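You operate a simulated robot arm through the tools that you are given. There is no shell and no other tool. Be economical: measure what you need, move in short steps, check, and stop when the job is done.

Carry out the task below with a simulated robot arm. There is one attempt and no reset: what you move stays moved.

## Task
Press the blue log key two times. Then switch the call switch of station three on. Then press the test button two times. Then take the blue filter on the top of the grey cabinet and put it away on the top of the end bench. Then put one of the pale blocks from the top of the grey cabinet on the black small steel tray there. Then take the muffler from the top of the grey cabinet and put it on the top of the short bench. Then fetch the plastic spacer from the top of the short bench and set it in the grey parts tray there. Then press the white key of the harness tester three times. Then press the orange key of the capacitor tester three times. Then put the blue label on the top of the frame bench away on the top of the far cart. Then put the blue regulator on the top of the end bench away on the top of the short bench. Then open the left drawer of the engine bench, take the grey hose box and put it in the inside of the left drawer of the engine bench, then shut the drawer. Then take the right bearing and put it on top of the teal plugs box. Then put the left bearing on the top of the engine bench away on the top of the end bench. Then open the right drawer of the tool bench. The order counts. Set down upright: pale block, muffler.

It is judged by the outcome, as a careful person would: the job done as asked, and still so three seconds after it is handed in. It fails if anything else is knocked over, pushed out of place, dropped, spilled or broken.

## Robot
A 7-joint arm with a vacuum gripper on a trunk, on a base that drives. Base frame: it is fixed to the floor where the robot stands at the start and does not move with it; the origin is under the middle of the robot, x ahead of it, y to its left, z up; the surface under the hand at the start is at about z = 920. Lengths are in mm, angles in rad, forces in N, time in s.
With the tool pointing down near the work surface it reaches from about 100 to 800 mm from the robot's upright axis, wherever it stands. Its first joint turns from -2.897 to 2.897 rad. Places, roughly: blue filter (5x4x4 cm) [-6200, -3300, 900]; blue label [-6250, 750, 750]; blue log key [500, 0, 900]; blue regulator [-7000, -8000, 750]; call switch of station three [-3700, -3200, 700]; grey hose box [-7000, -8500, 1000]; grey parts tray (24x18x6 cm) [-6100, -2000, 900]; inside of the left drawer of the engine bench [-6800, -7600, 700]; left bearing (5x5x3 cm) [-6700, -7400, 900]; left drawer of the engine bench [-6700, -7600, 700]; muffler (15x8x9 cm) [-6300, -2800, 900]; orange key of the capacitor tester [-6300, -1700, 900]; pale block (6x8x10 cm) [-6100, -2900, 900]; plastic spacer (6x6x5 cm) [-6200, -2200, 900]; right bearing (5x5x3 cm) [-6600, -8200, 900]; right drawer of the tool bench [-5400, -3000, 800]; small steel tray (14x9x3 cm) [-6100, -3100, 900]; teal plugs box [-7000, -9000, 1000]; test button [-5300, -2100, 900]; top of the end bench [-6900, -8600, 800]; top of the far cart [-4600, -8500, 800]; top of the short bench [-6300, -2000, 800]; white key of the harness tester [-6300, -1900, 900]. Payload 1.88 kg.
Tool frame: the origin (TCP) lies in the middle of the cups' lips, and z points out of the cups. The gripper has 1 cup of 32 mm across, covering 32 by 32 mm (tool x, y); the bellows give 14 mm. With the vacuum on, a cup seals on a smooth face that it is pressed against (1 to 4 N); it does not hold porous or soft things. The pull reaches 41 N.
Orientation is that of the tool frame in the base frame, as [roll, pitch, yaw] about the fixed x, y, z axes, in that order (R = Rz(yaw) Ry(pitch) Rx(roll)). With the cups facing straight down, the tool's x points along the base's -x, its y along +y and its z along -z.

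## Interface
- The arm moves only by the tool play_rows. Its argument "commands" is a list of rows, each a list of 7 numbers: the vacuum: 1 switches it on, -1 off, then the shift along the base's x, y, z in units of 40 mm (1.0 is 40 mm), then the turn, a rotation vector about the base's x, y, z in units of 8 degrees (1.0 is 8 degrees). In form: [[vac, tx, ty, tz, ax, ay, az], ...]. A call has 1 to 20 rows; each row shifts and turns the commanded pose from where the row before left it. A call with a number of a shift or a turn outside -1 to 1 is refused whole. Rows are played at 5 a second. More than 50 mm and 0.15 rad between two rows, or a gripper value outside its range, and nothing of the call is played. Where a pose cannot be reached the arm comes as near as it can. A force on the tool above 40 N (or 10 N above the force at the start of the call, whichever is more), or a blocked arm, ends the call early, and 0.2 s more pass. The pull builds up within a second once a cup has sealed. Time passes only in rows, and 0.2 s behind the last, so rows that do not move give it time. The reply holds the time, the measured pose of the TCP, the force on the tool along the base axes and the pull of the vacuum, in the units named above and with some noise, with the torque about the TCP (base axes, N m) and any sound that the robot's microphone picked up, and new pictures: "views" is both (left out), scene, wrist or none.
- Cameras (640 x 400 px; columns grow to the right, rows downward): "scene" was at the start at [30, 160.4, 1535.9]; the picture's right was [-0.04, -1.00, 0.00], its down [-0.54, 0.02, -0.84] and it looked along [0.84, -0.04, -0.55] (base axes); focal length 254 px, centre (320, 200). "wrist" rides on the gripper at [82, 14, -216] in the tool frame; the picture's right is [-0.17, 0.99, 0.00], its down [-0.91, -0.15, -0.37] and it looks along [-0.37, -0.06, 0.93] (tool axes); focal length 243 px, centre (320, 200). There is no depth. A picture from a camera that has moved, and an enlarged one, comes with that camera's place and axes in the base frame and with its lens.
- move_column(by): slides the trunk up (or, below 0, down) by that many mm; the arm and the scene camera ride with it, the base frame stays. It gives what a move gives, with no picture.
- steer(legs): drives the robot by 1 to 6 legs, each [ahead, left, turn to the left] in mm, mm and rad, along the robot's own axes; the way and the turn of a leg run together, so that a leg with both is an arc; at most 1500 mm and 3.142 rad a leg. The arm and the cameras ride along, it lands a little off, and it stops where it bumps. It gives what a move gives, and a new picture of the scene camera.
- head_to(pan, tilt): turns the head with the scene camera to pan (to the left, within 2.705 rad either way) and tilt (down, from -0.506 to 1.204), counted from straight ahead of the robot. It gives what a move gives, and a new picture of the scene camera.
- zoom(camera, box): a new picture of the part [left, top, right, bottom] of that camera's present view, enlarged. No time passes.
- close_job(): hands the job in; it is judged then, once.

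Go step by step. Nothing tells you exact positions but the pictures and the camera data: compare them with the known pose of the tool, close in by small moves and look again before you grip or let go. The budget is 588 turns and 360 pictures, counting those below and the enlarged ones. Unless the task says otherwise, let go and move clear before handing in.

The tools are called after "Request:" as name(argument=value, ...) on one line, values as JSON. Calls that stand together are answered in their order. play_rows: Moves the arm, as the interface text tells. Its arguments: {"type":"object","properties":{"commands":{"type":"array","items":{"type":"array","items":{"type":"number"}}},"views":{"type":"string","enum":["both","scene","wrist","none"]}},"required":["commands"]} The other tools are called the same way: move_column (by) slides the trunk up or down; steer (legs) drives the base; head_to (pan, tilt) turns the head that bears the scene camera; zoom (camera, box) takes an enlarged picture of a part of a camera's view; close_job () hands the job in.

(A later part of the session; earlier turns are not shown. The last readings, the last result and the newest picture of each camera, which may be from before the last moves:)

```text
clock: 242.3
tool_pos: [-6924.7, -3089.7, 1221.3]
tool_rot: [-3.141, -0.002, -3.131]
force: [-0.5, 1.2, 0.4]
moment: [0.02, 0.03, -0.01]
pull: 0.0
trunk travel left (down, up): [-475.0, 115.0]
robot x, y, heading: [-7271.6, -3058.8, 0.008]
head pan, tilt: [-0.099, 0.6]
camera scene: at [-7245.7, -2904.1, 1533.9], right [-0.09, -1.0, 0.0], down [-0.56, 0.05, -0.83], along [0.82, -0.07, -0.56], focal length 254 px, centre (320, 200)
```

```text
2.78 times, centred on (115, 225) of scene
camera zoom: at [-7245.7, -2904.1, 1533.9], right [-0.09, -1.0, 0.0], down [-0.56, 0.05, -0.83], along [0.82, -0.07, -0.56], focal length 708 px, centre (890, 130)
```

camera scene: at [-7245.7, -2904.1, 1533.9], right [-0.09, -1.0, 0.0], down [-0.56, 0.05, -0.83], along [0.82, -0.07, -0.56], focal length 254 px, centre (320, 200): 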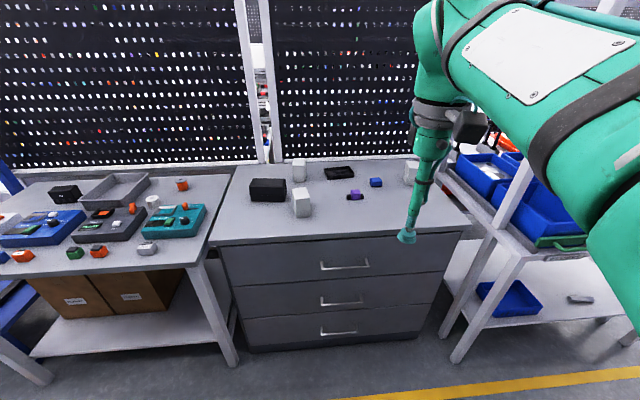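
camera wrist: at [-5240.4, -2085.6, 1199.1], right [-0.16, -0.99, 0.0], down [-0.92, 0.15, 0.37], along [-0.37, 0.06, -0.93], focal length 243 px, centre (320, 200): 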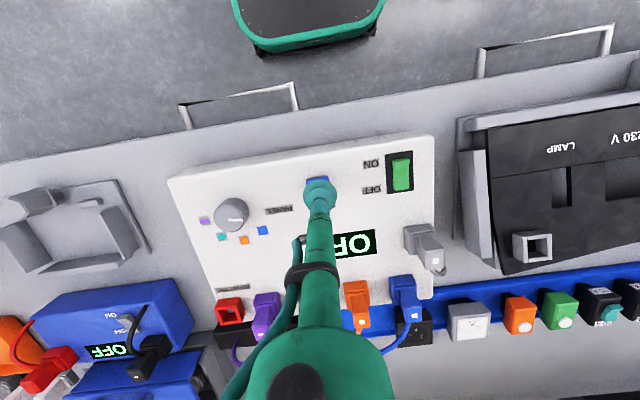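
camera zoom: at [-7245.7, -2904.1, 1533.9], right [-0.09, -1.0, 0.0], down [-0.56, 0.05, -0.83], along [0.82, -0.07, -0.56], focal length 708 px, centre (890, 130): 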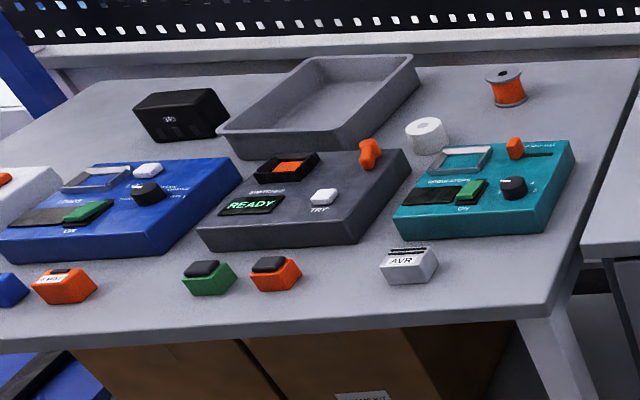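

The blue block with dark base is the filter, about (-6174, -3279, 900). Moving the base closer.

Request:
steer(legs=[[370, -160, 0]])

Request:
zoom(camera="scene", box=[240, 120, 440, 240])

```text
clock: 244.8
tool_pos: [-6548.1, -3246.4, 1221.3]
tool_rot: [3.141, -0.003, -3.131]
force: [0.2, -0.6, 0.6]
moment: [0.0, 0.0, -0.02]
pull: 0.0
trunk travel left (down, up): [-475.0, 115.0]
robot x, y, heading: [-6896.3, -3219.7, 0.009]
head pan, tilt: [-0.099, 0.6]
camera scene: at [-6868.5, -3061.8, 1533.8], right [-0.09, -1.0, 0.0], down [-0.56, 0.05, -0.83], along [0.82, -0.07, -0.56], focal length 254 px, centre (320, 200)
```

scene: 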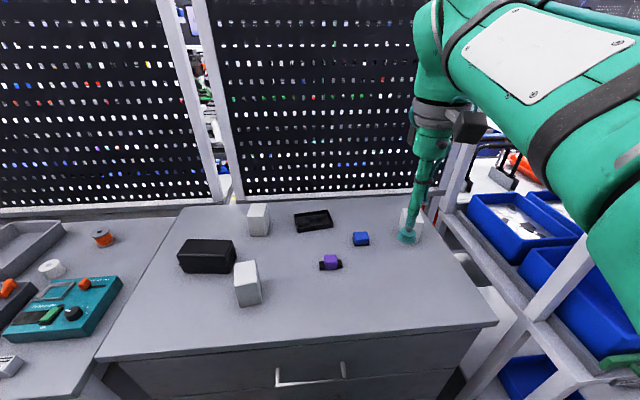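

```text
3.20 times, centred on (340, 180) of scene
camera zoom: at [-6868.5, -3061.8, 1533.8], right [-0.09, -1.0, 0.0], down [-0.56, 0.05, -0.83], along [0.82, -0.07, -0.56], focal length 814 px, centre (256, 264)
```

zoom: 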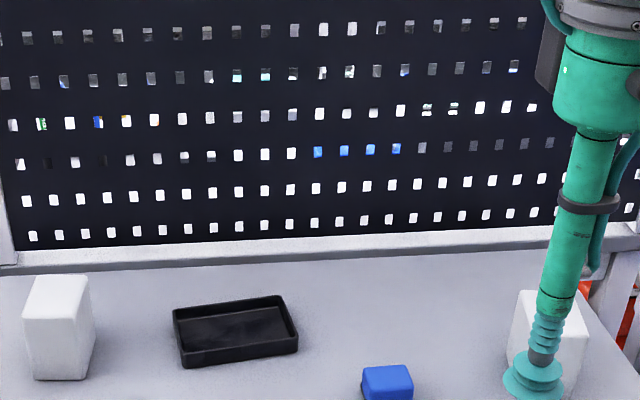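

Filter triangulates to (-6217, -3262, 926). Moving above it for a wrist look.

Request:
play_rows(commands=[[-1, 0.92, -0.044, -0.444, 0, 0, 0], [-1, 0.92, -0.044, -0.444, 0, 0, 0], [-1, 0.92, -0.044, -0.444, 0, 0, 0], [-1, 0.92, -0.044, -0.444, 0, 0, 0], [-1, 0.92, -0.044, -0.444, 0, 0, 0], [-1, 0.92, -0.044, -0.444, 0, 0, 0], [-1, 0.92, -0.044, -0.444, 0, 0, 0], [-1, 0.92, -0.044, -0.444, 0, 0, 0], [-1, 0.92, -0.044, -0.444, 0, 0, 0], [-1, 0, 0, 0, 0, 0, 0]])

Request:
zoom(camera="wrist", box=[250, 120, 410, 220])

```text
clock: 247.0
tool_pos: [-6216.1, -3264.2, 1061.7]
tool_rot: [-3.141, -0.003, -3.131]
force: [-0.5, 0.4, 0.1]
moment: [-0.01, 0.03, -0.02]
pull: 0.0
trunk travel left (down, up): [-475.0, 115.0]
robot x, y, heading: [-6896.8, -3216.8, 0.009]
head pan, tilt: [-0.099, 0.6]
camera scene: at [-6868.0, -3061.8, 1533.8], right [-0.09, -1.0, 0.0], down [-0.56, 0.05, -0.82], along [0.82, -0.07, -0.57], focal length 254 px, centre (320, 200)
camera wrist: at [-6297.4, -3251.5, 1277.1], right [0.16, 0.99, 0.0], down [0.92, -0.14, 0.37], along [0.37, -0.06, -0.93], focal length 243 px, centre (320, 200)
```

scene: 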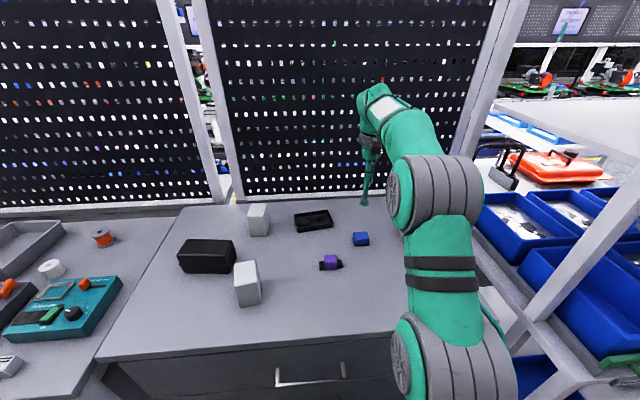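
wrist: 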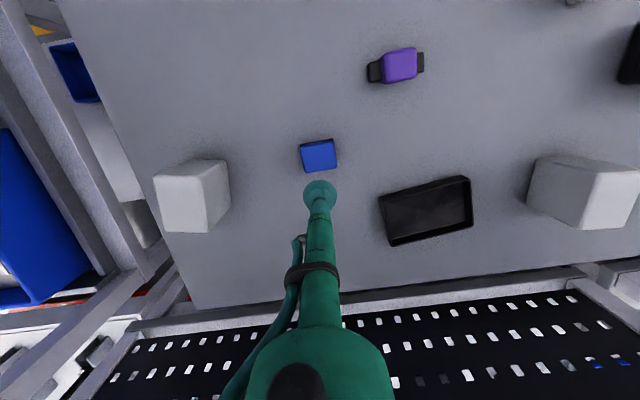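

```text
4.00 times, centred on (330, 170) of wrist
camera zoom: at [-6297.4, -3251.5, 1277.1], right [0.16, 0.99, 0.0], down [0.92, -0.14, 0.37], along [0.37, -0.06, -0.93], focal length 970 px, centre (280, 320)
```

zoom: 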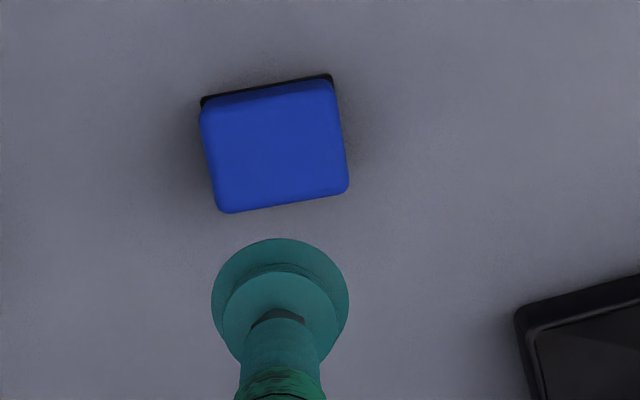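

Filter's top is flat; centre at about (-6223, -3265). Lowering onto it with vacuum on.

Request:
play_rows(commands=[[1, -0.17, -0.03, -1, 0, 0, 0], [1, 0, 0, -1, 0, 0, 0], [1, 0, 0, -0.9, 0, 0, 0], [1, 0, 0, -0.2, 0, 0, 0]], views="none")

Request:
zoom(camera="wrist", box=[240, 120, 400, 240])

```text
clock: 248.0
tool_pos: [-6223.7, -3264.0, 936.3]
tool_rot: [3.142, -0.005, -3.134]
force: [0.0, -0.2, -0.1]
moment: [0.02, 0.0, 0.01]
pull: 40.9
trunk travel left (down, up): [-475.0, 115.0]
robot x, y, heading: [-6896.6, -3215.6, 0.003]
head pan, tilt: [-0.099, 0.6]
```

```text
3.33 times, centred on (320, 180) of wrist
camera zoom: at [-6304.9, -3251.3, 1152.2], right [0.16, 0.99, 0.0], down [0.92, -0.15, 0.37], along [0.37, -0.06, -0.93], focal length 809 px, centre (320, 267)
```

zoom: 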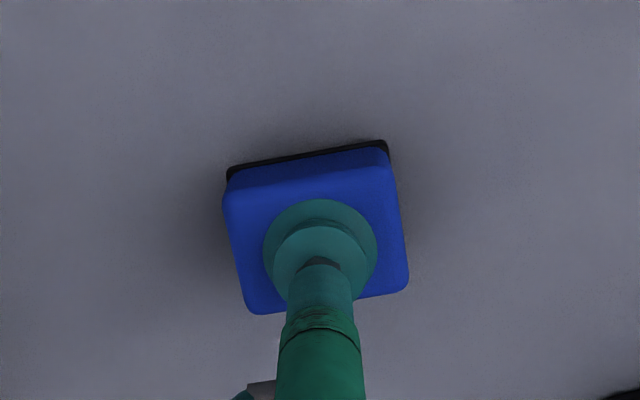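

Sealed (pull 41 N). Lifting and retracting with the filter.

Request:
play_rows(commands=[[1, 0, 0, 0.5, 0, 0, 0], [1, 0, 0, 1, 0, 0, 0], [1, 0, 0, 1, 0, 0, 0], [1, 0, 0, 1, 0, 0, 0], [1, -0.8, 0.02, 0.8, 0, 0, 0], [1, -0.9, 0.02, 0.7, 0, 0, 0], [1, -0.9, 0.02, 0.7, 0, 0, 0], [1, -0.9, 0.02, 0.7, 0, 0, 0], [1, -1, 0.02, 0.5, 0, 0, 0], [1, -1, 0, 0.3, 0, 0, 0], [1, -1, 0, 0, 0, 0, 0], [1, -1, 0, 0, 0, 0, 0]], views="scene")

```text
clock: 250.6
tool_pos: [-6524.2, -3260.1, 1225.6]
tool_rot: [3.14, -0.004, -3.131]
force: [-0.1, -0.7, 0.8]
moment: [-0.01, 0.01, 0.01]
pull: 40.6
trunk travel left (down, up): [-475.0, 115.0]
robot x, y, heading: [-6896.0, -3219.3, 0.01]
head pan, tilt: [-0.099, 0.6]
camera scene: at [-6868.7, -3061.8, 1533.8], right [-0.09, -1.0, 0.0], down [-0.56, 0.05, -0.83], along [0.82, -0.07, -0.56], focal length 254 px, centre (320, 200)
```

scene: 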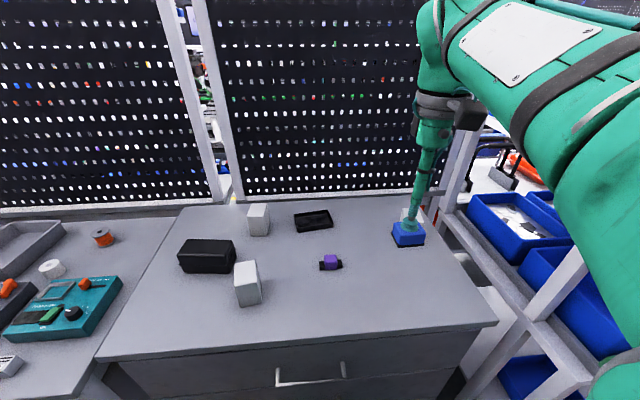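

The filter is held. Backing out, turning to face -y, and looking down the aisle toward the end bench.

Request:
steer(legs=[[-330, 0, 0], [0, 0, -1.58]])

Request:
head_to(pan=0.1, tilt=0.2)

```text
clock: 256.5
tool_pos: [-7254.2, -3593.8, 1226.2]
tool_rot: [3.141, -0.003, 1.601]
force: [0.0, -0.1, -0.4]
moment: [-0.04, 0.01, -0.02]
pull: 41.0
trunk travel left (down, up): [-475.0, 115.0]
robot x, y, heading: [-7221.8, -3219.7, -1.539]
head pan, tilt: [-0.099, 0.6]
camera scene: at [-7062.4, -3243.5, 1533.8], right [-1.0, 0.07, 0.0], down [0.04, 0.56, -0.83], along [-0.06, -0.82, -0.56], focal length 254 px, centre (320, 200)
```

scene: 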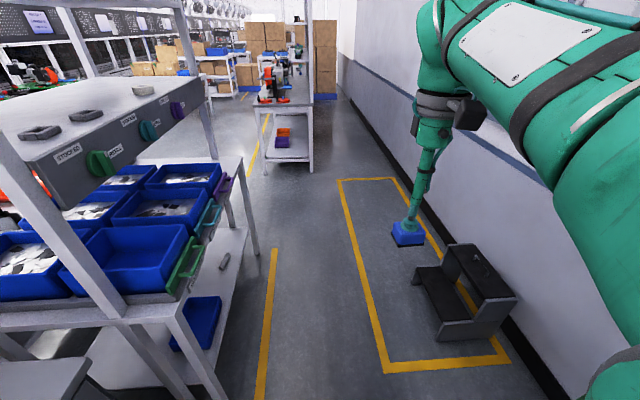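

```text
clock: 257.4
tool_pos: [-7254.2, -3593.4, 1225.7]
tool_rot: [-3.141, -0.004, 1.602]
force: [0.1, -0.7, -0.7]
moment: [-0.01, -0.04, 0.03]
pull: 40.4
trunk travel left (down, up): [-475.0, 115.0]
robot x, y, heading: [-7220.8, -3220.5, -1.543]
head pan, tilt: [0.099, 0.201]
camera scene: at [-7044.3, -3247.7, 1570.5], right [-0.99, -0.13, 0.0], down [-0.03, 0.2, -0.98], along [0.13, -0.97, -0.2], focal length 254 px, centre (320, 200)
```

scene: 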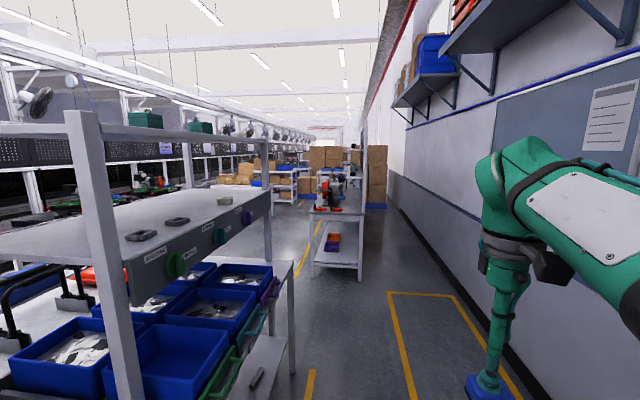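

The way is clear ahead; a bench stands at about x -6575..-7175 from y≈-6100. Driving on, keeping right of it.

Request:
steer(legs=[[1300, 0, -0.03], [900, -300, 0]])

```text
clock: 268.5
tool_pos: [-7560.7, -5785.7, 1226.8]
tool_rot: [-3.14, -0.004, 1.558]
force: [-0.3, 0.1, -1.3]
moment: [-0.04, 0.0, 0.0]
pull: 40.8
trunk travel left (down, up): [-475.0, 115.0]
robot x, y, heading: [-7509.6, -5416.1, -1.579]
head pan, tilt: [0.099, 0.201]
camera scene: at [-7335.9, -5448.4, 1570.6], right [-1.0, -0.09, 0.0], down [-0.02, 0.2, -0.98], along [0.09, -0.98, -0.2], focal length 254 px, centre (320, 200)
```

scene: 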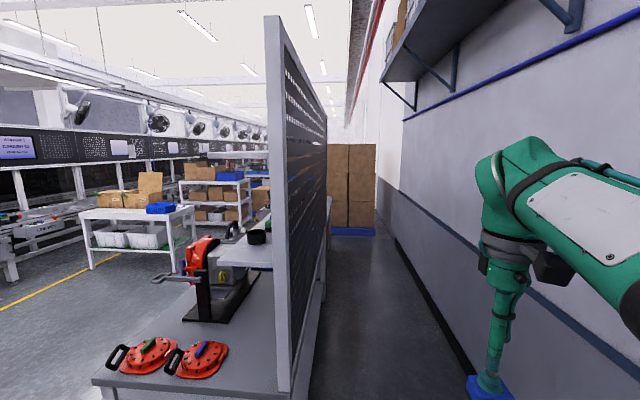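

The bench's pegboard backs onto this narrow passage; the bench itself faces +x. I'll look left to survey the open side.

Request:
head_to(pan=0.5, tilt=0.3)

Request:
zoom(camera="scene", box=[200, 80, 460, 240])

```text
clock: 269.4
tool_pos: [-7560.9, -5784.6, 1226.2]
tool_rot: [-3.141, -0.004, 1.559]
force: [0.1, -0.1, -0.2]
moment: [-0.02, -0.01, 0.02]
pull: 41.2
trunk travel left (down, up): [-475.0, 115.0]
robot x, y, heading: [-7505.8, -5414.0, -1.585]
head pan, tilt: [0.499, 0.3]
camera scene: at [-7300.4, -5438.2, 1561.3], right [-0.88, -0.47, 0.0], down [-0.14, 0.26, -0.96], along [0.45, -0.84, -0.3], focal length 254 px, centre (320, 200)
```

scene: 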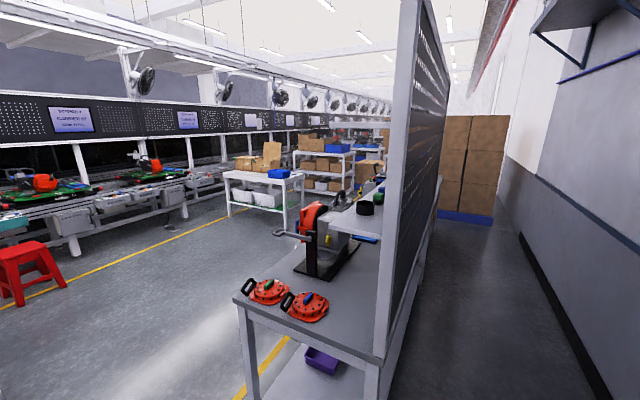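

```text
2.46 times, centred on (330, 160) of scene
camera zoom: at [-7300.4, -5438.2, 1561.3], right [-0.88, -0.47, 0.0], down [-0.14, 0.26, -0.96], along [0.45, -0.84, -0.3], focal length 626 px, centre (295, 298)
```

zoom: 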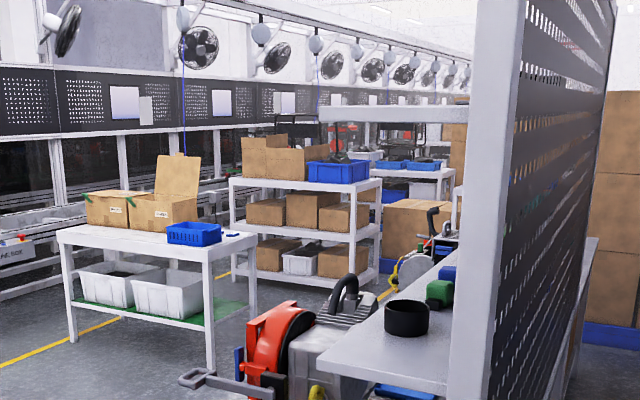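

The end and engine benches are worked from the open +x side. I'll strafe left around the bench's end.

Request:
steer(legs=[[0, 750, 0], [0, 750, 0.0]])

Request:
head_to(pan=-0.2, tilt=0.25)

```text
clock: 277.0
tool_pos: [-6071.3, -5797.3, 1225.7]
tool_rot: [3.141, -0.004, 1.561]
force: [0.7, 0.9, -0.1]
moment: [0.02, -0.03, -0.04]
pull: 40.5
trunk travel left (down, up): [-475.0, 115.0]
robot x, y, heading: [-6023.9, -5426.9, -1.577]
head pan, tilt: [0.499, 0.3]
camera scene: at [-5812.2, -5449.4, 1561.3], right [-0.88, -0.47, 0.0], down [-0.14, 0.26, -0.96], along [0.45, -0.84, -0.3], focal length 254 px, centre (320, 200)
```

scene: 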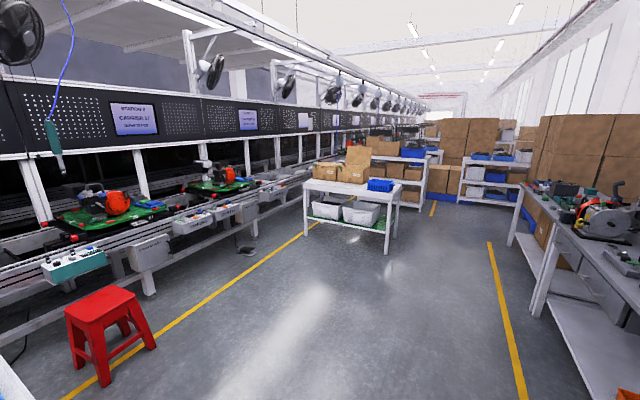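

```text
clock: 278.1
tool_pos: [-6071.3, -5795.9, 1225.5]
tool_rot: [3.14, -0.003, 1.562]
force: [-0.3, -0.7, -1.2]
moment: [-0.03, 0.01, -0.04]
pull: 40.5
trunk travel left (down, up): [-475.0, 115.0]
robot x, y, heading: [-6024.6, -5427.3, -1.58]
head pan, tilt: [-0.201, 0.25]
camera scene: at [-5875.5, -5458.3, 1566.0], right [-0.98, 0.21, 0.0], down [0.05, 0.24, -0.97], along [-0.2, -0.95, -0.25], focal length 254 px, centre (320, 200)
```

scene: 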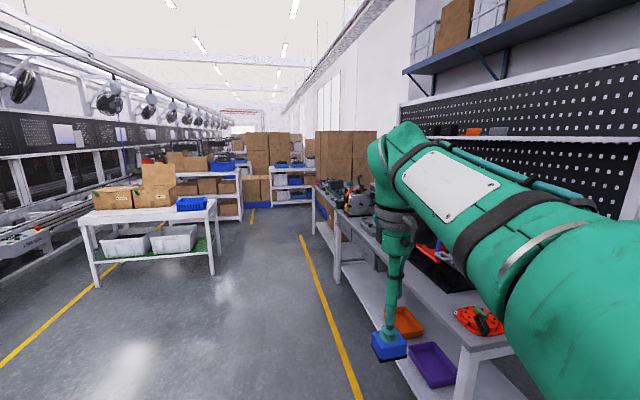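

The table with boxes and the blue bin ahead-left is the far cart. The end bench should be at y≈-8600 on the right; driving there.

Request:
steer(legs=[[1490, 50, 0], [1300, 0, 0], [0, 0, -1.57]])

Request:
head_to(pan=0.0, tilt=0.35)

```text
clock: 295.7
tool_pos: [-6368.0, -8198.0, 1225.8]
tool_rot: [-3.141, -0.005, -0.032]
force: [0.1, 0.3, 0.0]
moment: [-0.02, 0.02, 0.0]
pull: 40.6
trunk travel left (down, up): [-475.0, 115.0]
robot x, y, heading: [-5996.9, -8258.5, 3.104]
head pan, tilt: [-0.201, 0.25]
camera scene: at [-6032.8, -8398.7, 1566.0], right [0.23, 0.97, 0.0], down [0.24, -0.06, -0.97], along [-0.94, 0.22, -0.25], focal length 254 px, centre (320, 200)
```

scene: 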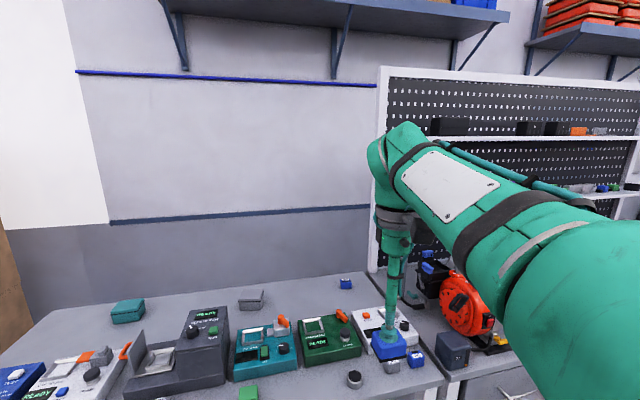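

```text
clock: 296.4
tool_pos: [-6367.0, -8197.3, 1226.9]
tool_rot: [-3.141, -0.005, -0.031]
force: [1.0, 0.8, -0.3]
moment: [-0.02, 0.02, -0.04]
pull: 40.5
trunk travel left (down, up): [-475.0, 115.0]
robot x, y, heading: [-5998.2, -8254.1, 3.109]
head pan, tilt: [0.0, 0.351]
camera scene: at [-6035.0, -8417.2, 1556.6], right [0.03, 1.0, 0.0], down [0.34, -0.01, -0.94], along [-0.94, 0.03, -0.34], focal length 254 px, centre (320, 200)
```

scene: 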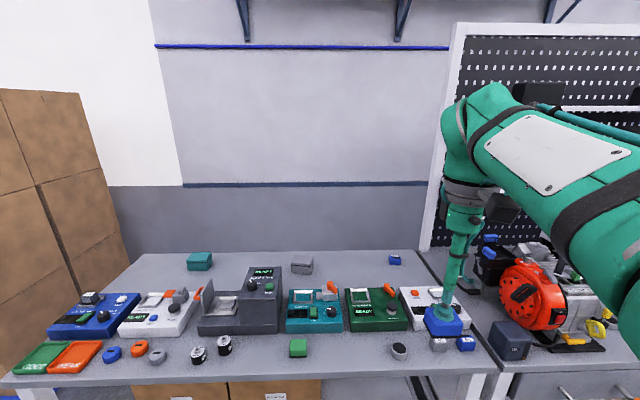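

The end bench: teal box, grey box and blue regulator at the back, testers in the middle, small parts in front. I'll set the filter in the free front spot at about (-6592, -8316). Moving nearer.

Request:
steer(legs=[[160, 40, 0.03]])

Request:
head_to(pan=0.0, tilt=0.65)

```text
clock: 297.8
tool_pos: [-6528.1, -8244.7, 1224.3]
tool_rot: [3.14, -0.004, -0.004]
force: [0.2, 0.2, 0.0]
moment: [-0.01, -0.02, -0.01]
pull: 40.5
trunk travel left (down, up): [-475.0, 115.0]
robot x, y, heading: [-6156.1, -8294.6, 3.137]
head pan, tilt: [0.0, 0.351]
camera scene: at [-6189.0, -8455.6, 1556.6], right [0.0, 1.0, 0.0], down [0.34, 0.0, -0.94], along [-0.94, 0.0, -0.34], focal length 254 px, centre (320, 200)
```

scene: 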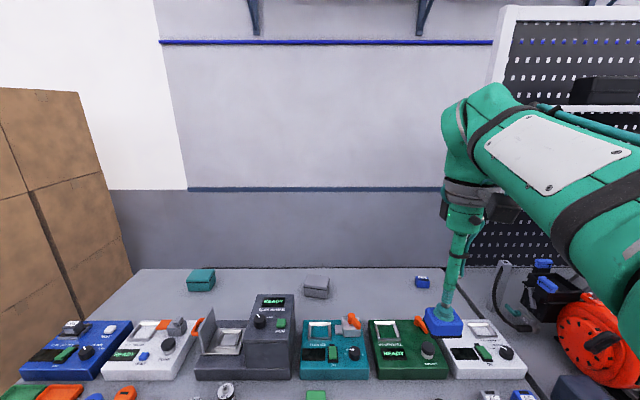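

```text
clock: 298.6
tool_pos: [-6528.8, -8245.1, 1224.6]
tool_rot: [3.141, -0.003, -0.002]
force: [-0.1, -0.3, -1.7]
moment: [0.03, 0.04, 0.0]
pull: 40.6
trunk travel left (down, up): [-475.0, 115.0]
robot x, y, heading: [-6154.9, -8292.9, 3.135]
head pan, tilt: [0.0, 0.649]
camera scene: at [-6182.5, -8455.7, 1529.6], right [0.0, 1.0, 0.0], down [0.6, 0.0, -0.8], along [-0.8, 0.0, -0.6], focal length 254 px, centre (320, 200)
```

scene: 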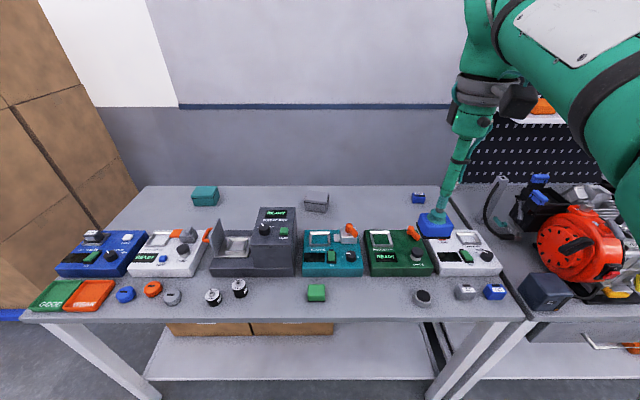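

Bench top is at z≈865. Moving over the free spot and lowering to about 60 mm above.

Request:
play_rows(commands=[[1, -0.58, -0.61, -0.5, 0, 0, 0], [1, -0.58, -0.61, -0.5, 0, 0, 0], [1, -0.58, -0.61, -0.5, 0, 0, 0], [1, 0, 0, -1, 0, 0, 0], [1, 0, 0, -1, 0, 0, 0], [1, 0, 0, -1, 0, 0, 0], [1, 0, 0, -1, 0, 0, 0], [1, 0, 0, -0.9, 0, 0, 0], [1, 0, 0, 0, 0, 0, 0]])

```text
clock: 300.6
tool_pos: [-6596.8, -8319.5, 967.4]
tool_rot: [-3.141, -0.005, -0.004]
force: [0.2, -0.8, 0.0]
moment: [-0.01, 0.01, 0.02]
pull: 41.2
trunk travel left (down, up): [-475.0, 115.0]
robot x, y, heading: [-6154.7, -8295.9, 3.139]
head pan, tilt: [0.0, 0.649]
camera scene: at [-6182.7, -8455.7, 1529.5], right [0.0, 1.0, 0.0], down [0.6, 0.0, -0.8], along [-0.8, 0.0, -0.6], focal length 254 px, centre (320, 200)
camera wrist: at [-6516.2, -8332.9, 1184.1], right [-0.17, -0.99, 0.0], down [-0.92, 0.16, 0.37], along [-0.37, 0.06, -0.93], focal length 243 px, centre (320, 200)
```

scene: 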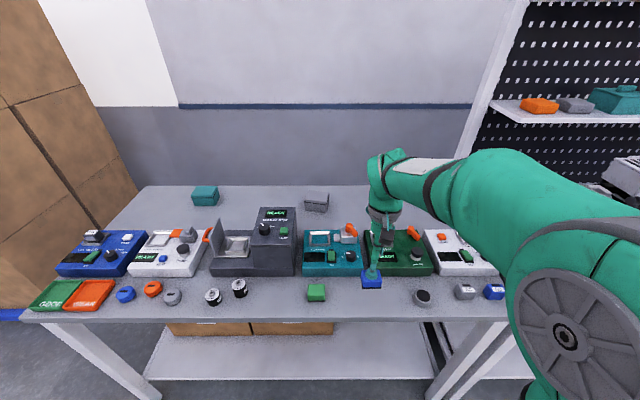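
wrist: 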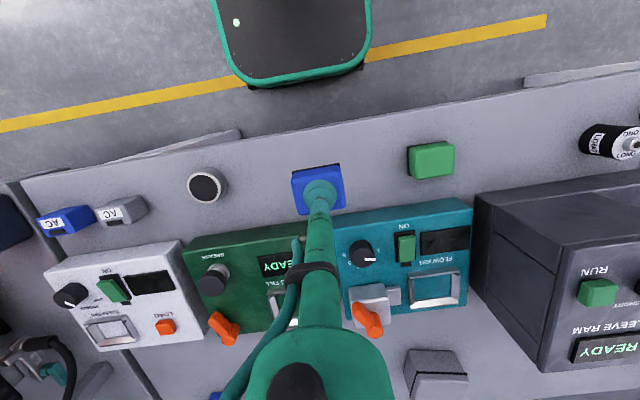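

Spot is free. Lowering gently until contact.

Request:
play_rows(commands=[[1, 0.25, 0, -0.5, 0, 0, 0], [1, 0, 0, -0.4, 0, 0, 0], [1, 0, 0, -0.2, 0, 0, 0], [1, 0, 0, 0, 0, 0, 0]], views="none")

Request:
zoom(camera="scene", box=[310, 220, 430, 310])

```text
clock: 301.6
tool_pos: [-6586.7, -8317.0, 925.0]
tool_rot: [-3.141, -0.003, -0.003]
force: [0.6, -0.6, 0.2]
moment: [-0.02, -0.01, -0.01]
pull: 40.7
trunk travel left (down, up): [-475.0, 115.0]
robot x, y, heading: [-6154.3, -8292.1, 3.136]
head pan, tilt: [0.0, 0.649]
```

```text
4.44 times, centred on (370, 265) of scene
camera zoom: at [-6182.6, -8455.7, 1529.5], right [0.0, 1.0, 0.0], down [0.6, 0.0, -0.8], along [-0.8, 0.0, -0.6], focal length 1130 px, centre (98, -89)
```

zoom: 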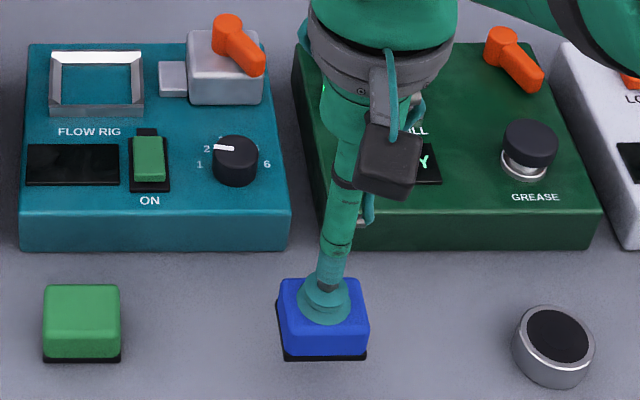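

Request:
play_rows(commands=[[1, 0, 0, -0.1, 0, 0, 0], [1, 0, 0, -0.1, 0, 0, 0], [1, 0, 0, -0.1, 0, 0, 0], [1, 0, 0, 0, 0, 0, 0]], views="none")

```text
clock: 302.6
tool_pos: [-6588.8, -8318.3, 913.4]
tool_rot: [3.141, -0.003, -0.004]
force: [-0.4, -0.8, -0.9]
moment: [-0.01, -0.02, 0.0]
pull: 40.5
trunk travel left (down, up): [-475.0, 115.0]
robot x, y, heading: [-6156.0, -8290.2, 3.139]
head pan, tilt: [0.0, 0.649]
```

Request:
play_rows(commands=[[1, 0, 0, -0.1, 0, 0, 0], [1, 0, 0, -0.1, 0, 0, 0], [1, 0, 0, 0, 0, 0, 0]], views="none")

Request:
zoom(camera="scene", box=[310, 220, 430, 310])

```text
clock: 303.4
tool_pos: [-6587.4, -8319.6, 905.9]
tool_rot: [-3.142, -0.006, -0.004]
force: [0.4, 0.3, -0.1]
moment: [-0.01, 0.02, 0.04]
pull: 40.8
trunk travel left (down, up): [-475.0, 115.0]
robot x, y, heading: [-6154.6, -8295.2, 3.135]
head pan, tilt: [0.0, 0.649]
```

```text
4.44 times, centred on (370, 265) of scene
camera zoom: at [-6182.5, -8455.7, 1529.5], right [0.0, 1.0, 0.0], down [0.6, 0.0, -0.8], along [-0.8, 0.0, -0.6], focal length 1130 px, centre (98, -89)
```

zoom: 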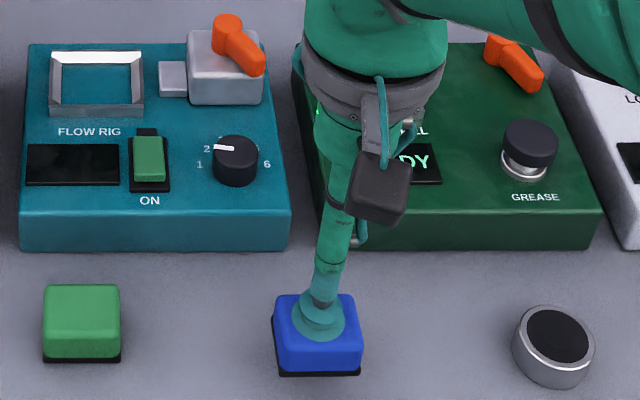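

Request:
play_rows(commands=[[1, 0, 0, -0.1, 0, 0, 0], [1, 0, 0, -0.1, 0, 0, 0], [1, 0, 0, 0, 0, 0, 0]], views="none")

Request:
play_rows(commands=[[1, 0, 0, -0.08, 0, 0, 0], [1, 0, 0, 0, 0, 0, 0]], views="none")

```text
clock: 304.2
tool_pos: [-6587.9, -8318.0, 897.4]
tool_rot: [3.139, -0.006, -0.002]
force: [0.3, 1.0, 0.0]
moment: [0.02, 0.01, -0.04]
pull: 41.1
trunk travel left (down, up): [-475.0, 115.0]
robot x, y, heading: [-6156.6, -8291.7, 3.136]
head pan, tilt: [0.0, 0.649]
```

```text
clock: 304.8
tool_pos: [-6588.0, -8318.5, 894.5]
tool_rot: [3.141, -0.003, -0.003]
force: [0.2, 0.2, -1.2]
moment: [-0.01, -0.01, 0.0]
pull: 40.9
trunk travel left (down, up): [-475.0, 115.0]
robot x, y, heading: [-6159.8, -8291.2, 3.139]
head pan, tilt: [0.0, 0.649]
```

Request:
play_rows(commands=[[1, 0, 0, -0.1, 0, 0, 0], [1, 0, 0, -0.1, 0, 0, 0], [1, 0, 0, 0, 0, 0, 0]], views="none")

Request:
zoom(camera="scene", box=[310, 220, 430, 310])

```text
clock: 305.6
tool_pos: [-6587.7, -8318.3, 886.5]
tool_rot: [-3.14, -0.004, -0.005]
force: [-0.2, 0.8, -0.3]
moment: [0.02, -0.01, -0.04]
pull: 40.6
trunk travel left (down, up): [-475.0, 115.0]
robot x, y, heading: [-6157.2, -8293.4, 3.139]
head pan, tilt: [0.0, 0.649]
```

```text
4.44 times, centred on (370, 265) of scene
camera zoom: at [-6182.5, -8455.7, 1529.5], right [0.0, 1.0, 0.0], down [0.6, 0.0, -0.8], along [-0.8, 0.0, -0.6], focal length 1130 px, centre (98, -89)
```

zoom: 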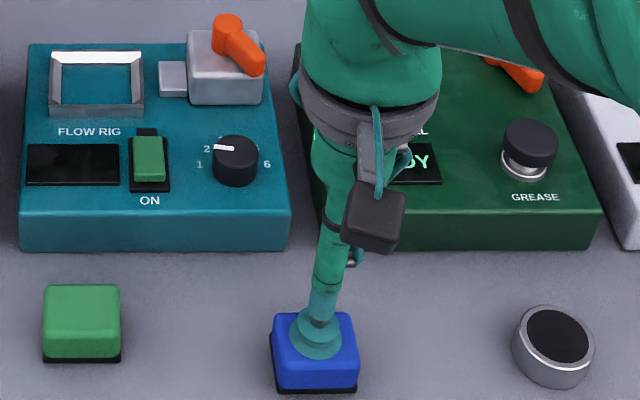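

Request:
play_rows(commands=[[1, 0, 0, -0.1, 0, 0, 0], [1, 0, 0, -0.1, 0, 0, 0], [1, 0, 0, -0.1, 0, 0, 0], [1, 0, 0, 0, 0, 0, 0]], views="none")

Request:
play_rows(commands=[[1, 0, 0, -0.1, 0, 0, 0], [1, 0, 0, -0.1, 0, 0, 0], [1, 0, 0, 0, 0, 0, 0]], views="wrist")

```text
clock: 306.6
tool_pos: [-6588.0, -8317.5, 876.3]
tool_rot: [3.14, 0.001, -0.003]
force: [1.5, 0.0, 28.5]
moment: [0.03, -0.01, 0.01]
pull: 41.4
trunk travel left (down, up): [-475.0, 115.0]
robot x, y, heading: [-6156.7, -8292.9, 3.142]
head pan, tilt: [0.0, 0.649]
```

```text
clock: 307.4
tool_pos: [-6588.3, -8317.4, 868.6]
tool_rot: [3.141, -0.002, -0.004]
force: [-3.1, -4.7, 33.3]
moment: [0.09, 0.0, 0.01]
pull: 40.5
trunk travel left (down, up): [-475.0, 115.0]
robot x, y, heading: [-6158.7, -8294.2, 3.14]
head pan, tilt: [0.0, 0.649]
camera wrist: at [-6507.1, -8331.6, 1084.3], right [-0.17, -0.99, 0.0], down [-0.91, 0.16, 0.37], along [-0.37, 0.06, -0.93], focal length 243 px, centre (320, 200)
```

wrist: 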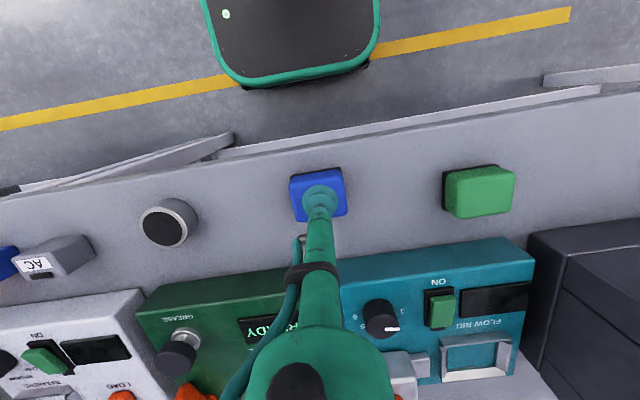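

Contact reached (table ≈ z 842). Easing back, then releasing.

Request:
play_rows(commands=[[1, 0, 0, 0.25, 0, 0, 0], [-1, 0, 0, 0, 0, 0, 0], [-1, 0, 0, 0, 0, 0, 0], [-1, 0, 0, 0, 0, 0, 0], [-1, 0, 0, 0.2, 0, 0, 0], [-1, 0, 0, 0.5, 0, 0, 0]], views="scene")

Request:
zoom(camera="scene", box=[310, 220, 430, 310])

```text
clock: 308.8
tool_pos: [-6587.4, -8318.3, 904.5]
tool_rot: [-3.141, -0.005, -0.002]
force: [-0.5, 0.3, 0.6]
moment: [-0.01, -0.02, 0.0]
pull: 0.0
trunk travel left (down, up): [-475.0, 115.0]
robot x, y, heading: [-6159.1, -8289.6, 3.144]
head pan, tilt: [0.0, 0.649]
camera scene: at [-6182.7, -8455.7, 1529.5], right [0.0, 1.0, 0.0], down [0.6, 0.0, -0.8], along [-0.8, 0.0, -0.6], focal length 254 px, centre (320, 200)
```

scene: 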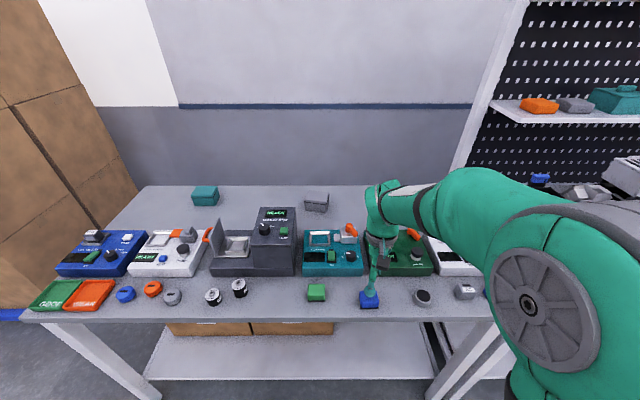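

```text
4.44 times, centred on (370, 265) of scene
camera zoom: at [-6182.7, -8455.7, 1529.5], right [0.0, 1.0, 0.0], down [0.6, 0.0, -0.8], along [-0.8, 0.0, -0.6], focal length 1130 px, centre (98, -89)
```

zoom: 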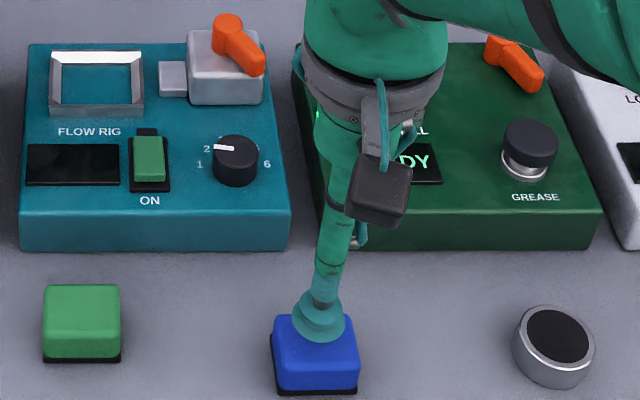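

The filter is placed. Lifting, folding, and heading back to the grey cabinet.

Request:
play_rows(commands=[[-1, 0, 0, 1, 0, 0, 0], [-1, 0, 0, 1, 0, 0, 0], [-1, 0, 0, 1, 0, 0, 0], [-1, 0, 0, 1, 0, 0, 0], [-1, 0, 0, 1, 0, 0, 0], [-1, 0.5, 0, 1, 0, 0, 0], [-1, 0.9, 0, 0.8, 0, 0, 0], [-1, 0.9, 0, 0.8, 0, 0, 0]], views="none")

Request:
steer(legs=[[-200, 0, 0], [0, 0, -1.57], [1450, 0, 0], [1450, 0, 0]])

```text
clock: 310.6
tool_pos: [-6495.3, -8317.4, 1210.2]
tool_rot: [3.14, -0.006, -0.003]
force: [0.1, 0.0, 0.1]
moment: [0.03, -0.02, -0.04]
pull: 0.1
trunk travel left (down, up): [-475.0, 115.0]
robot x, y, heading: [-6152.8, -8295.5, 3.136]
head pan, tilt: [0.0, 0.649]
```

```text
clock: 329.6
tool_pos: [-6169.3, -5046.6, 1208.9]
tool_rot: [-3.14, -0.004, -1.483]
force: [-0.4, 0.7, 0.3]
moment: [0.0, 0.0, -0.02]
pull: 0.1
trunk travel left (down, up): [-475.0, 115.0]
robot x, y, heading: [-6113.1, -5382.7, 1.655]
head pan, tilt: [0.0, 0.649]
camera scene: at [-6277.5, -5370.1, 1529.5], right [1.0, 0.09, 0.0], down [0.05, -0.6, -0.8], along [-0.07, 0.79, -0.6], focal length 254 px, centre (320, 200)
```

scene: 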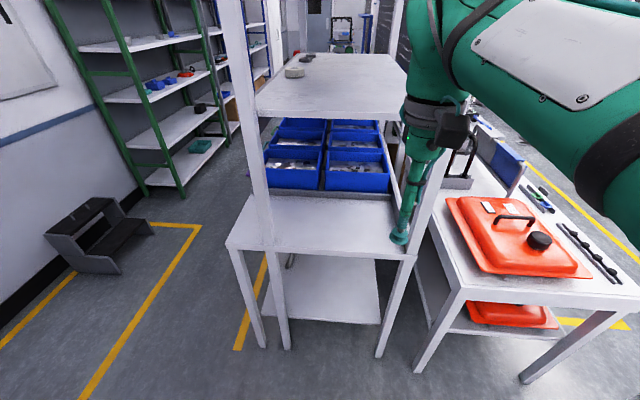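

Strafing left into the back aisle, then north to the cabinet.

Request:
steer(legs=[[-60, 0, -0.085], [0, 1100, 0], [1200, 0, 0], [1100, 0, 0], [0, 0, -1.57]])

```text
clock: 350.6
tool_pos: [-6832.1, -3102.3, 1207.2]
tool_rot: [-3.14, -0.004, 3.126]
force: [-0.7, 0.3, 0.7]
moment: [0.01, 0.02, 0.01]
pull: 0.0
trunk travel left (down, up): [-475.0, 115.0]
robot x, y, heading: [-7170.1, -3122.8, -0.018]
head pan, tilt: [0.0, 0.649]
camera scene: at [-7142.4, -2960.3, 1529.5], right [-0.02, -1.0, 0.0], down [-0.6, 0.01, -0.8], along [0.8, -0.01, -0.6], focal length 254 px, centre (320, 200)
```

scene: 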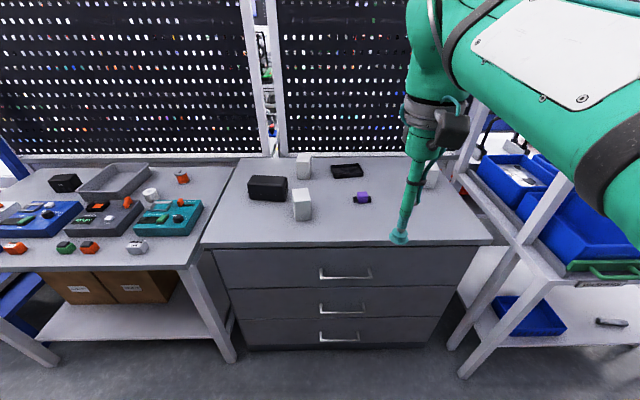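

Approaching the cabinet for the pale block.

Request:
steer(legs=[[270, 20, 0.018]])

Request:
zoom(camera="scene", box=[200, 180, 440, 320])

```text
clock: 352.6
tool_pos: [-6565.7, -3077.1, 1208.9]
tool_rot: [-3.141, -0.004, -3.137]
force: [0.0, 0.2, -0.1]
moment: [0.02, -0.01, -0.02]
pull: 0.2
trunk travel left (down, up): [-475.0, 115.0]
robot x, y, heading: [-6904.1, -3107.4, 0.008]
head pan, tilt: [0.0, 0.649]
camera scene: at [-6876.8, -2941.4, 1529.5], right [0.0, -1.0, 0.0], down [-0.6, 0.0, -0.8], along [0.8, 0.0, -0.6], focal length 254 px, centre (320, 200)
```

scene: 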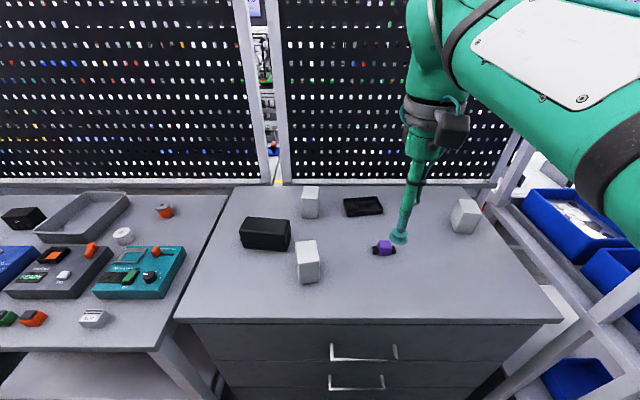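

```text
2.67 times, centred on (320, 250) of scene
camera zoom: at [-6876.8, -2941.4, 1529.5], right [0.0, -1.0, 0.0], down [-0.6, 0.0, -0.8], along [0.8, 0.0, -0.6], focal length 678 px, centre (320, 67)
```

zoom: 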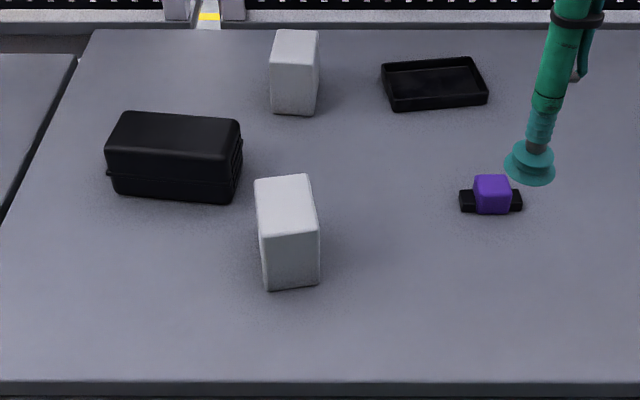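

All blocks stand upright (6 wide, 8 deep). I'll take the front one at about (-6403, -2906); moving above it.

Request:
play_rows(commands=[[-1, 0.68, 0.71, -0.4, 0, 0, 0], [-1, 0.68, 0.71, -0.4, 0, 0, 0], [-1, 0.68, 0.71, -0.4, 0, 0, 0], [-1, 0.68, 0.71, -0.4, 0, 0, 0], [-1, 0.68, 0.71, -0.4, 0, 0, 0], [-1, 0.68, 0.71, -0.4, 0, 0, 0], [-1, 0, 0, 0, 0, 0, 0]], views="wrist")

```text
clock: 354.1
tool_pos: [-6402.1, -2905.9, 1114.1]
tool_rot: [-3.14, -0.006, -3.139]
force: [-0.5, 0.2, -0.3]
moment: [-0.04, 0.02, -0.01]
pull: 0.1
trunk travel left (down, up): [-475.0, 115.0]
robot x, y, heading: [-6904.6, -3105.9, 0.001]
head pan, tilt: [0.0, 0.649]
camera wrist: at [-6482.5, -2892.9, 1329.4], right [0.16, 0.99, 0.0], down [0.92, -0.15, 0.37], along [0.37, -0.06, -0.93], focal length 243 px, centre (320, 200)
```

wrist: 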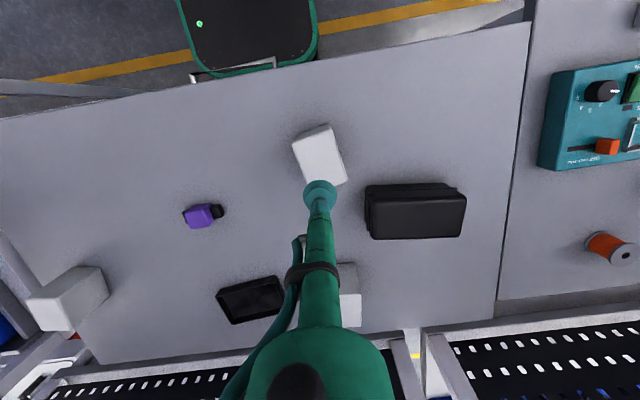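

Request:
zoom(camera="wrist", box=[260, 110, 380, 210])

Request:
zoom(camera="wrist", box=[190, 250, 310, 350])

```text
4.00 times, centred on (320, 160) of wrist
camera zoom: at [-6482.5, -2892.9, 1329.4], right [0.16, 0.99, 0.0], down [0.92, -0.15, 0.37], along [0.37, -0.06, -0.93], focal length 970 px, centre (320, 360)
```

zoom: 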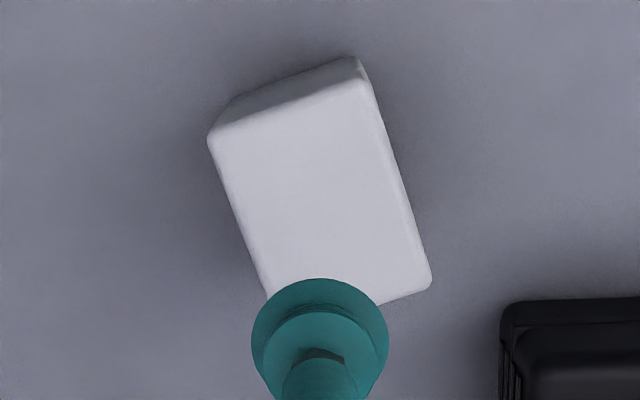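

```text
4.00 times, centred on (250, 300) of wrist
camera zoom: at [-6482.5, -2892.9, 1329.4], right [0.16, 0.99, 0.0], down [0.92, -0.15, 0.37], along [0.37, -0.06, -0.93], focal length 970 px, centre (600, -200)
```

zoom: 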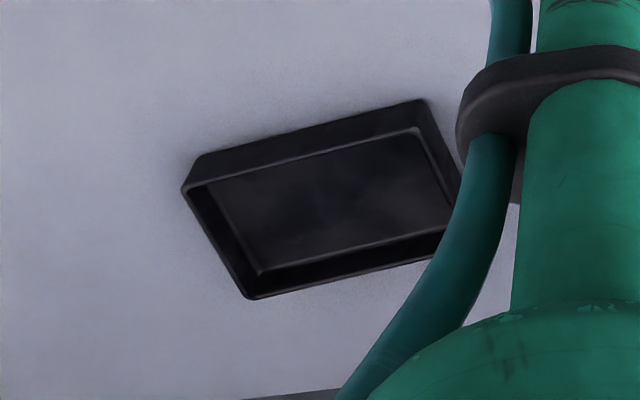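

Block: yaw ≈10°, centre (-6401, -2905); tray: yaw ≈8.4°, centre ≈(-6095, -3107), long side along y. Descending onto the block with vacuum.

Request:
play_rows(commands=[[1, 0, 0.03, -1, 0, 0, 0], [1, 0, 0, -1, 0, 0, 0], [1, 0, 0, -0.5, 0, 0, 0], [1, 0, 0, -0.2, 0, 0, 0]], views="none")

```text
clock: 355.1
tool_pos: [-6400.3, -2907.4, 1004.0]
tool_rot: [3.139, -0.004, -3.139]
force: [0.1, 0.8, -0.5]
moment: [-0.03, -0.04, -0.01]
pull: 0.0
trunk travel left (down, up): [-475.0, 115.0]
robot x, y, heading: [-6904.6, -3104.0, -0.0]
head pan, tilt: [0.0, 0.649]
```

Request:
play_rows(commands=[[1, 0, 0, -0.15, 0, 0, 0], [1, 0, 0, -0.1, 0, 0, 0], [1, 0, 0, 0, 0, 0, 0]], views="none")

```text
clock: 355.9
tool_pos: [-6400.6, -2906.1, 995.9]
tool_rot: [3.14, -0.005, -3.139]
force: [0.4, -0.9, 3.4]
moment: [-0.02, 0.05, -0.02]
pull: 40.6
trunk travel left (down, up): [-475.0, 115.0]
robot x, y, heading: [-6906.2, -3105.8, -0.002]
head pan, tilt: [0.0, 0.649]
```

Sealed. Lifting and rotating about 88° so the block's long side will match the tray's.

Request:
play_rows(commands=[[1, 0, 0, 0.5, 0, 0, 0], [1, 0, 0, 1, 0, 0, 0], [1, 0, 0, 1, 0, 0, 0], [1, 0, 0, 0.5, 0, 0, 1], [1, 0, 0, 0, 0, 0, 1], [1, 0, 0, 0, 0, 0, 1], [1, 0, 0, 0, 0, 0, 1], [1, 0, 0, 0, 0, 0, 1], [1, 0, 0, 0, 0, 0, 1], [1, 0, 0, 0, 0, 0, 1], [1, 0, 0, 0, 0, 0, 1], [1, 0, 0, 0, 0, 0, 1], [1, 0, 0, 0, 0, 0, 1], [1, 0, 0, 0, 0, 0, 1], [1, 0, 0, 0, 0, 0, 0]])

```text
clock: 359.1
tool_pos: [-6400.1, -2905.8, 1113.8]
tool_rot: [-3.142, -0.004, -1.601]
force: [-0.3, -0.3, -2.5]
moment: [0.02, 0.0, 0.01]
pull: 40.6
trunk travel left (down, up): [-475.0, 115.0]
robot x, y, heading: [-6903.9, -3107.5, 0.004]
head pan, tilt: [0.0, 0.649]
camera scene: at [-6876.8, -2941.4, 1529.5], right [0.0, -1.0, 0.0], down [-0.6, 0.0, -0.8], along [0.8, 0.0, -0.6], focal length 254 px, centre (320, 200)
camera wrist: at [-6417.2, -2986.6, 1330.4], right [-0.98, 0.19, 0.0], down [0.18, 0.91, 0.37], along [0.07, 0.36, -0.93], focal length 243 px, centre (320, 200)
```

scene: 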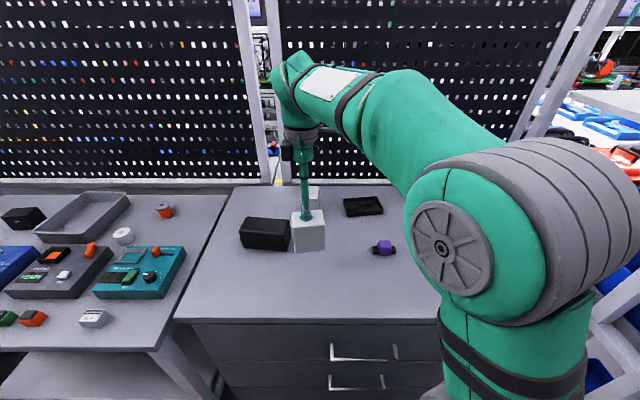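
wrist: 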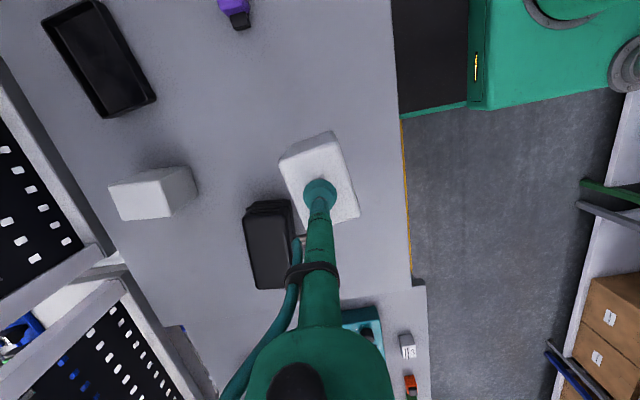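

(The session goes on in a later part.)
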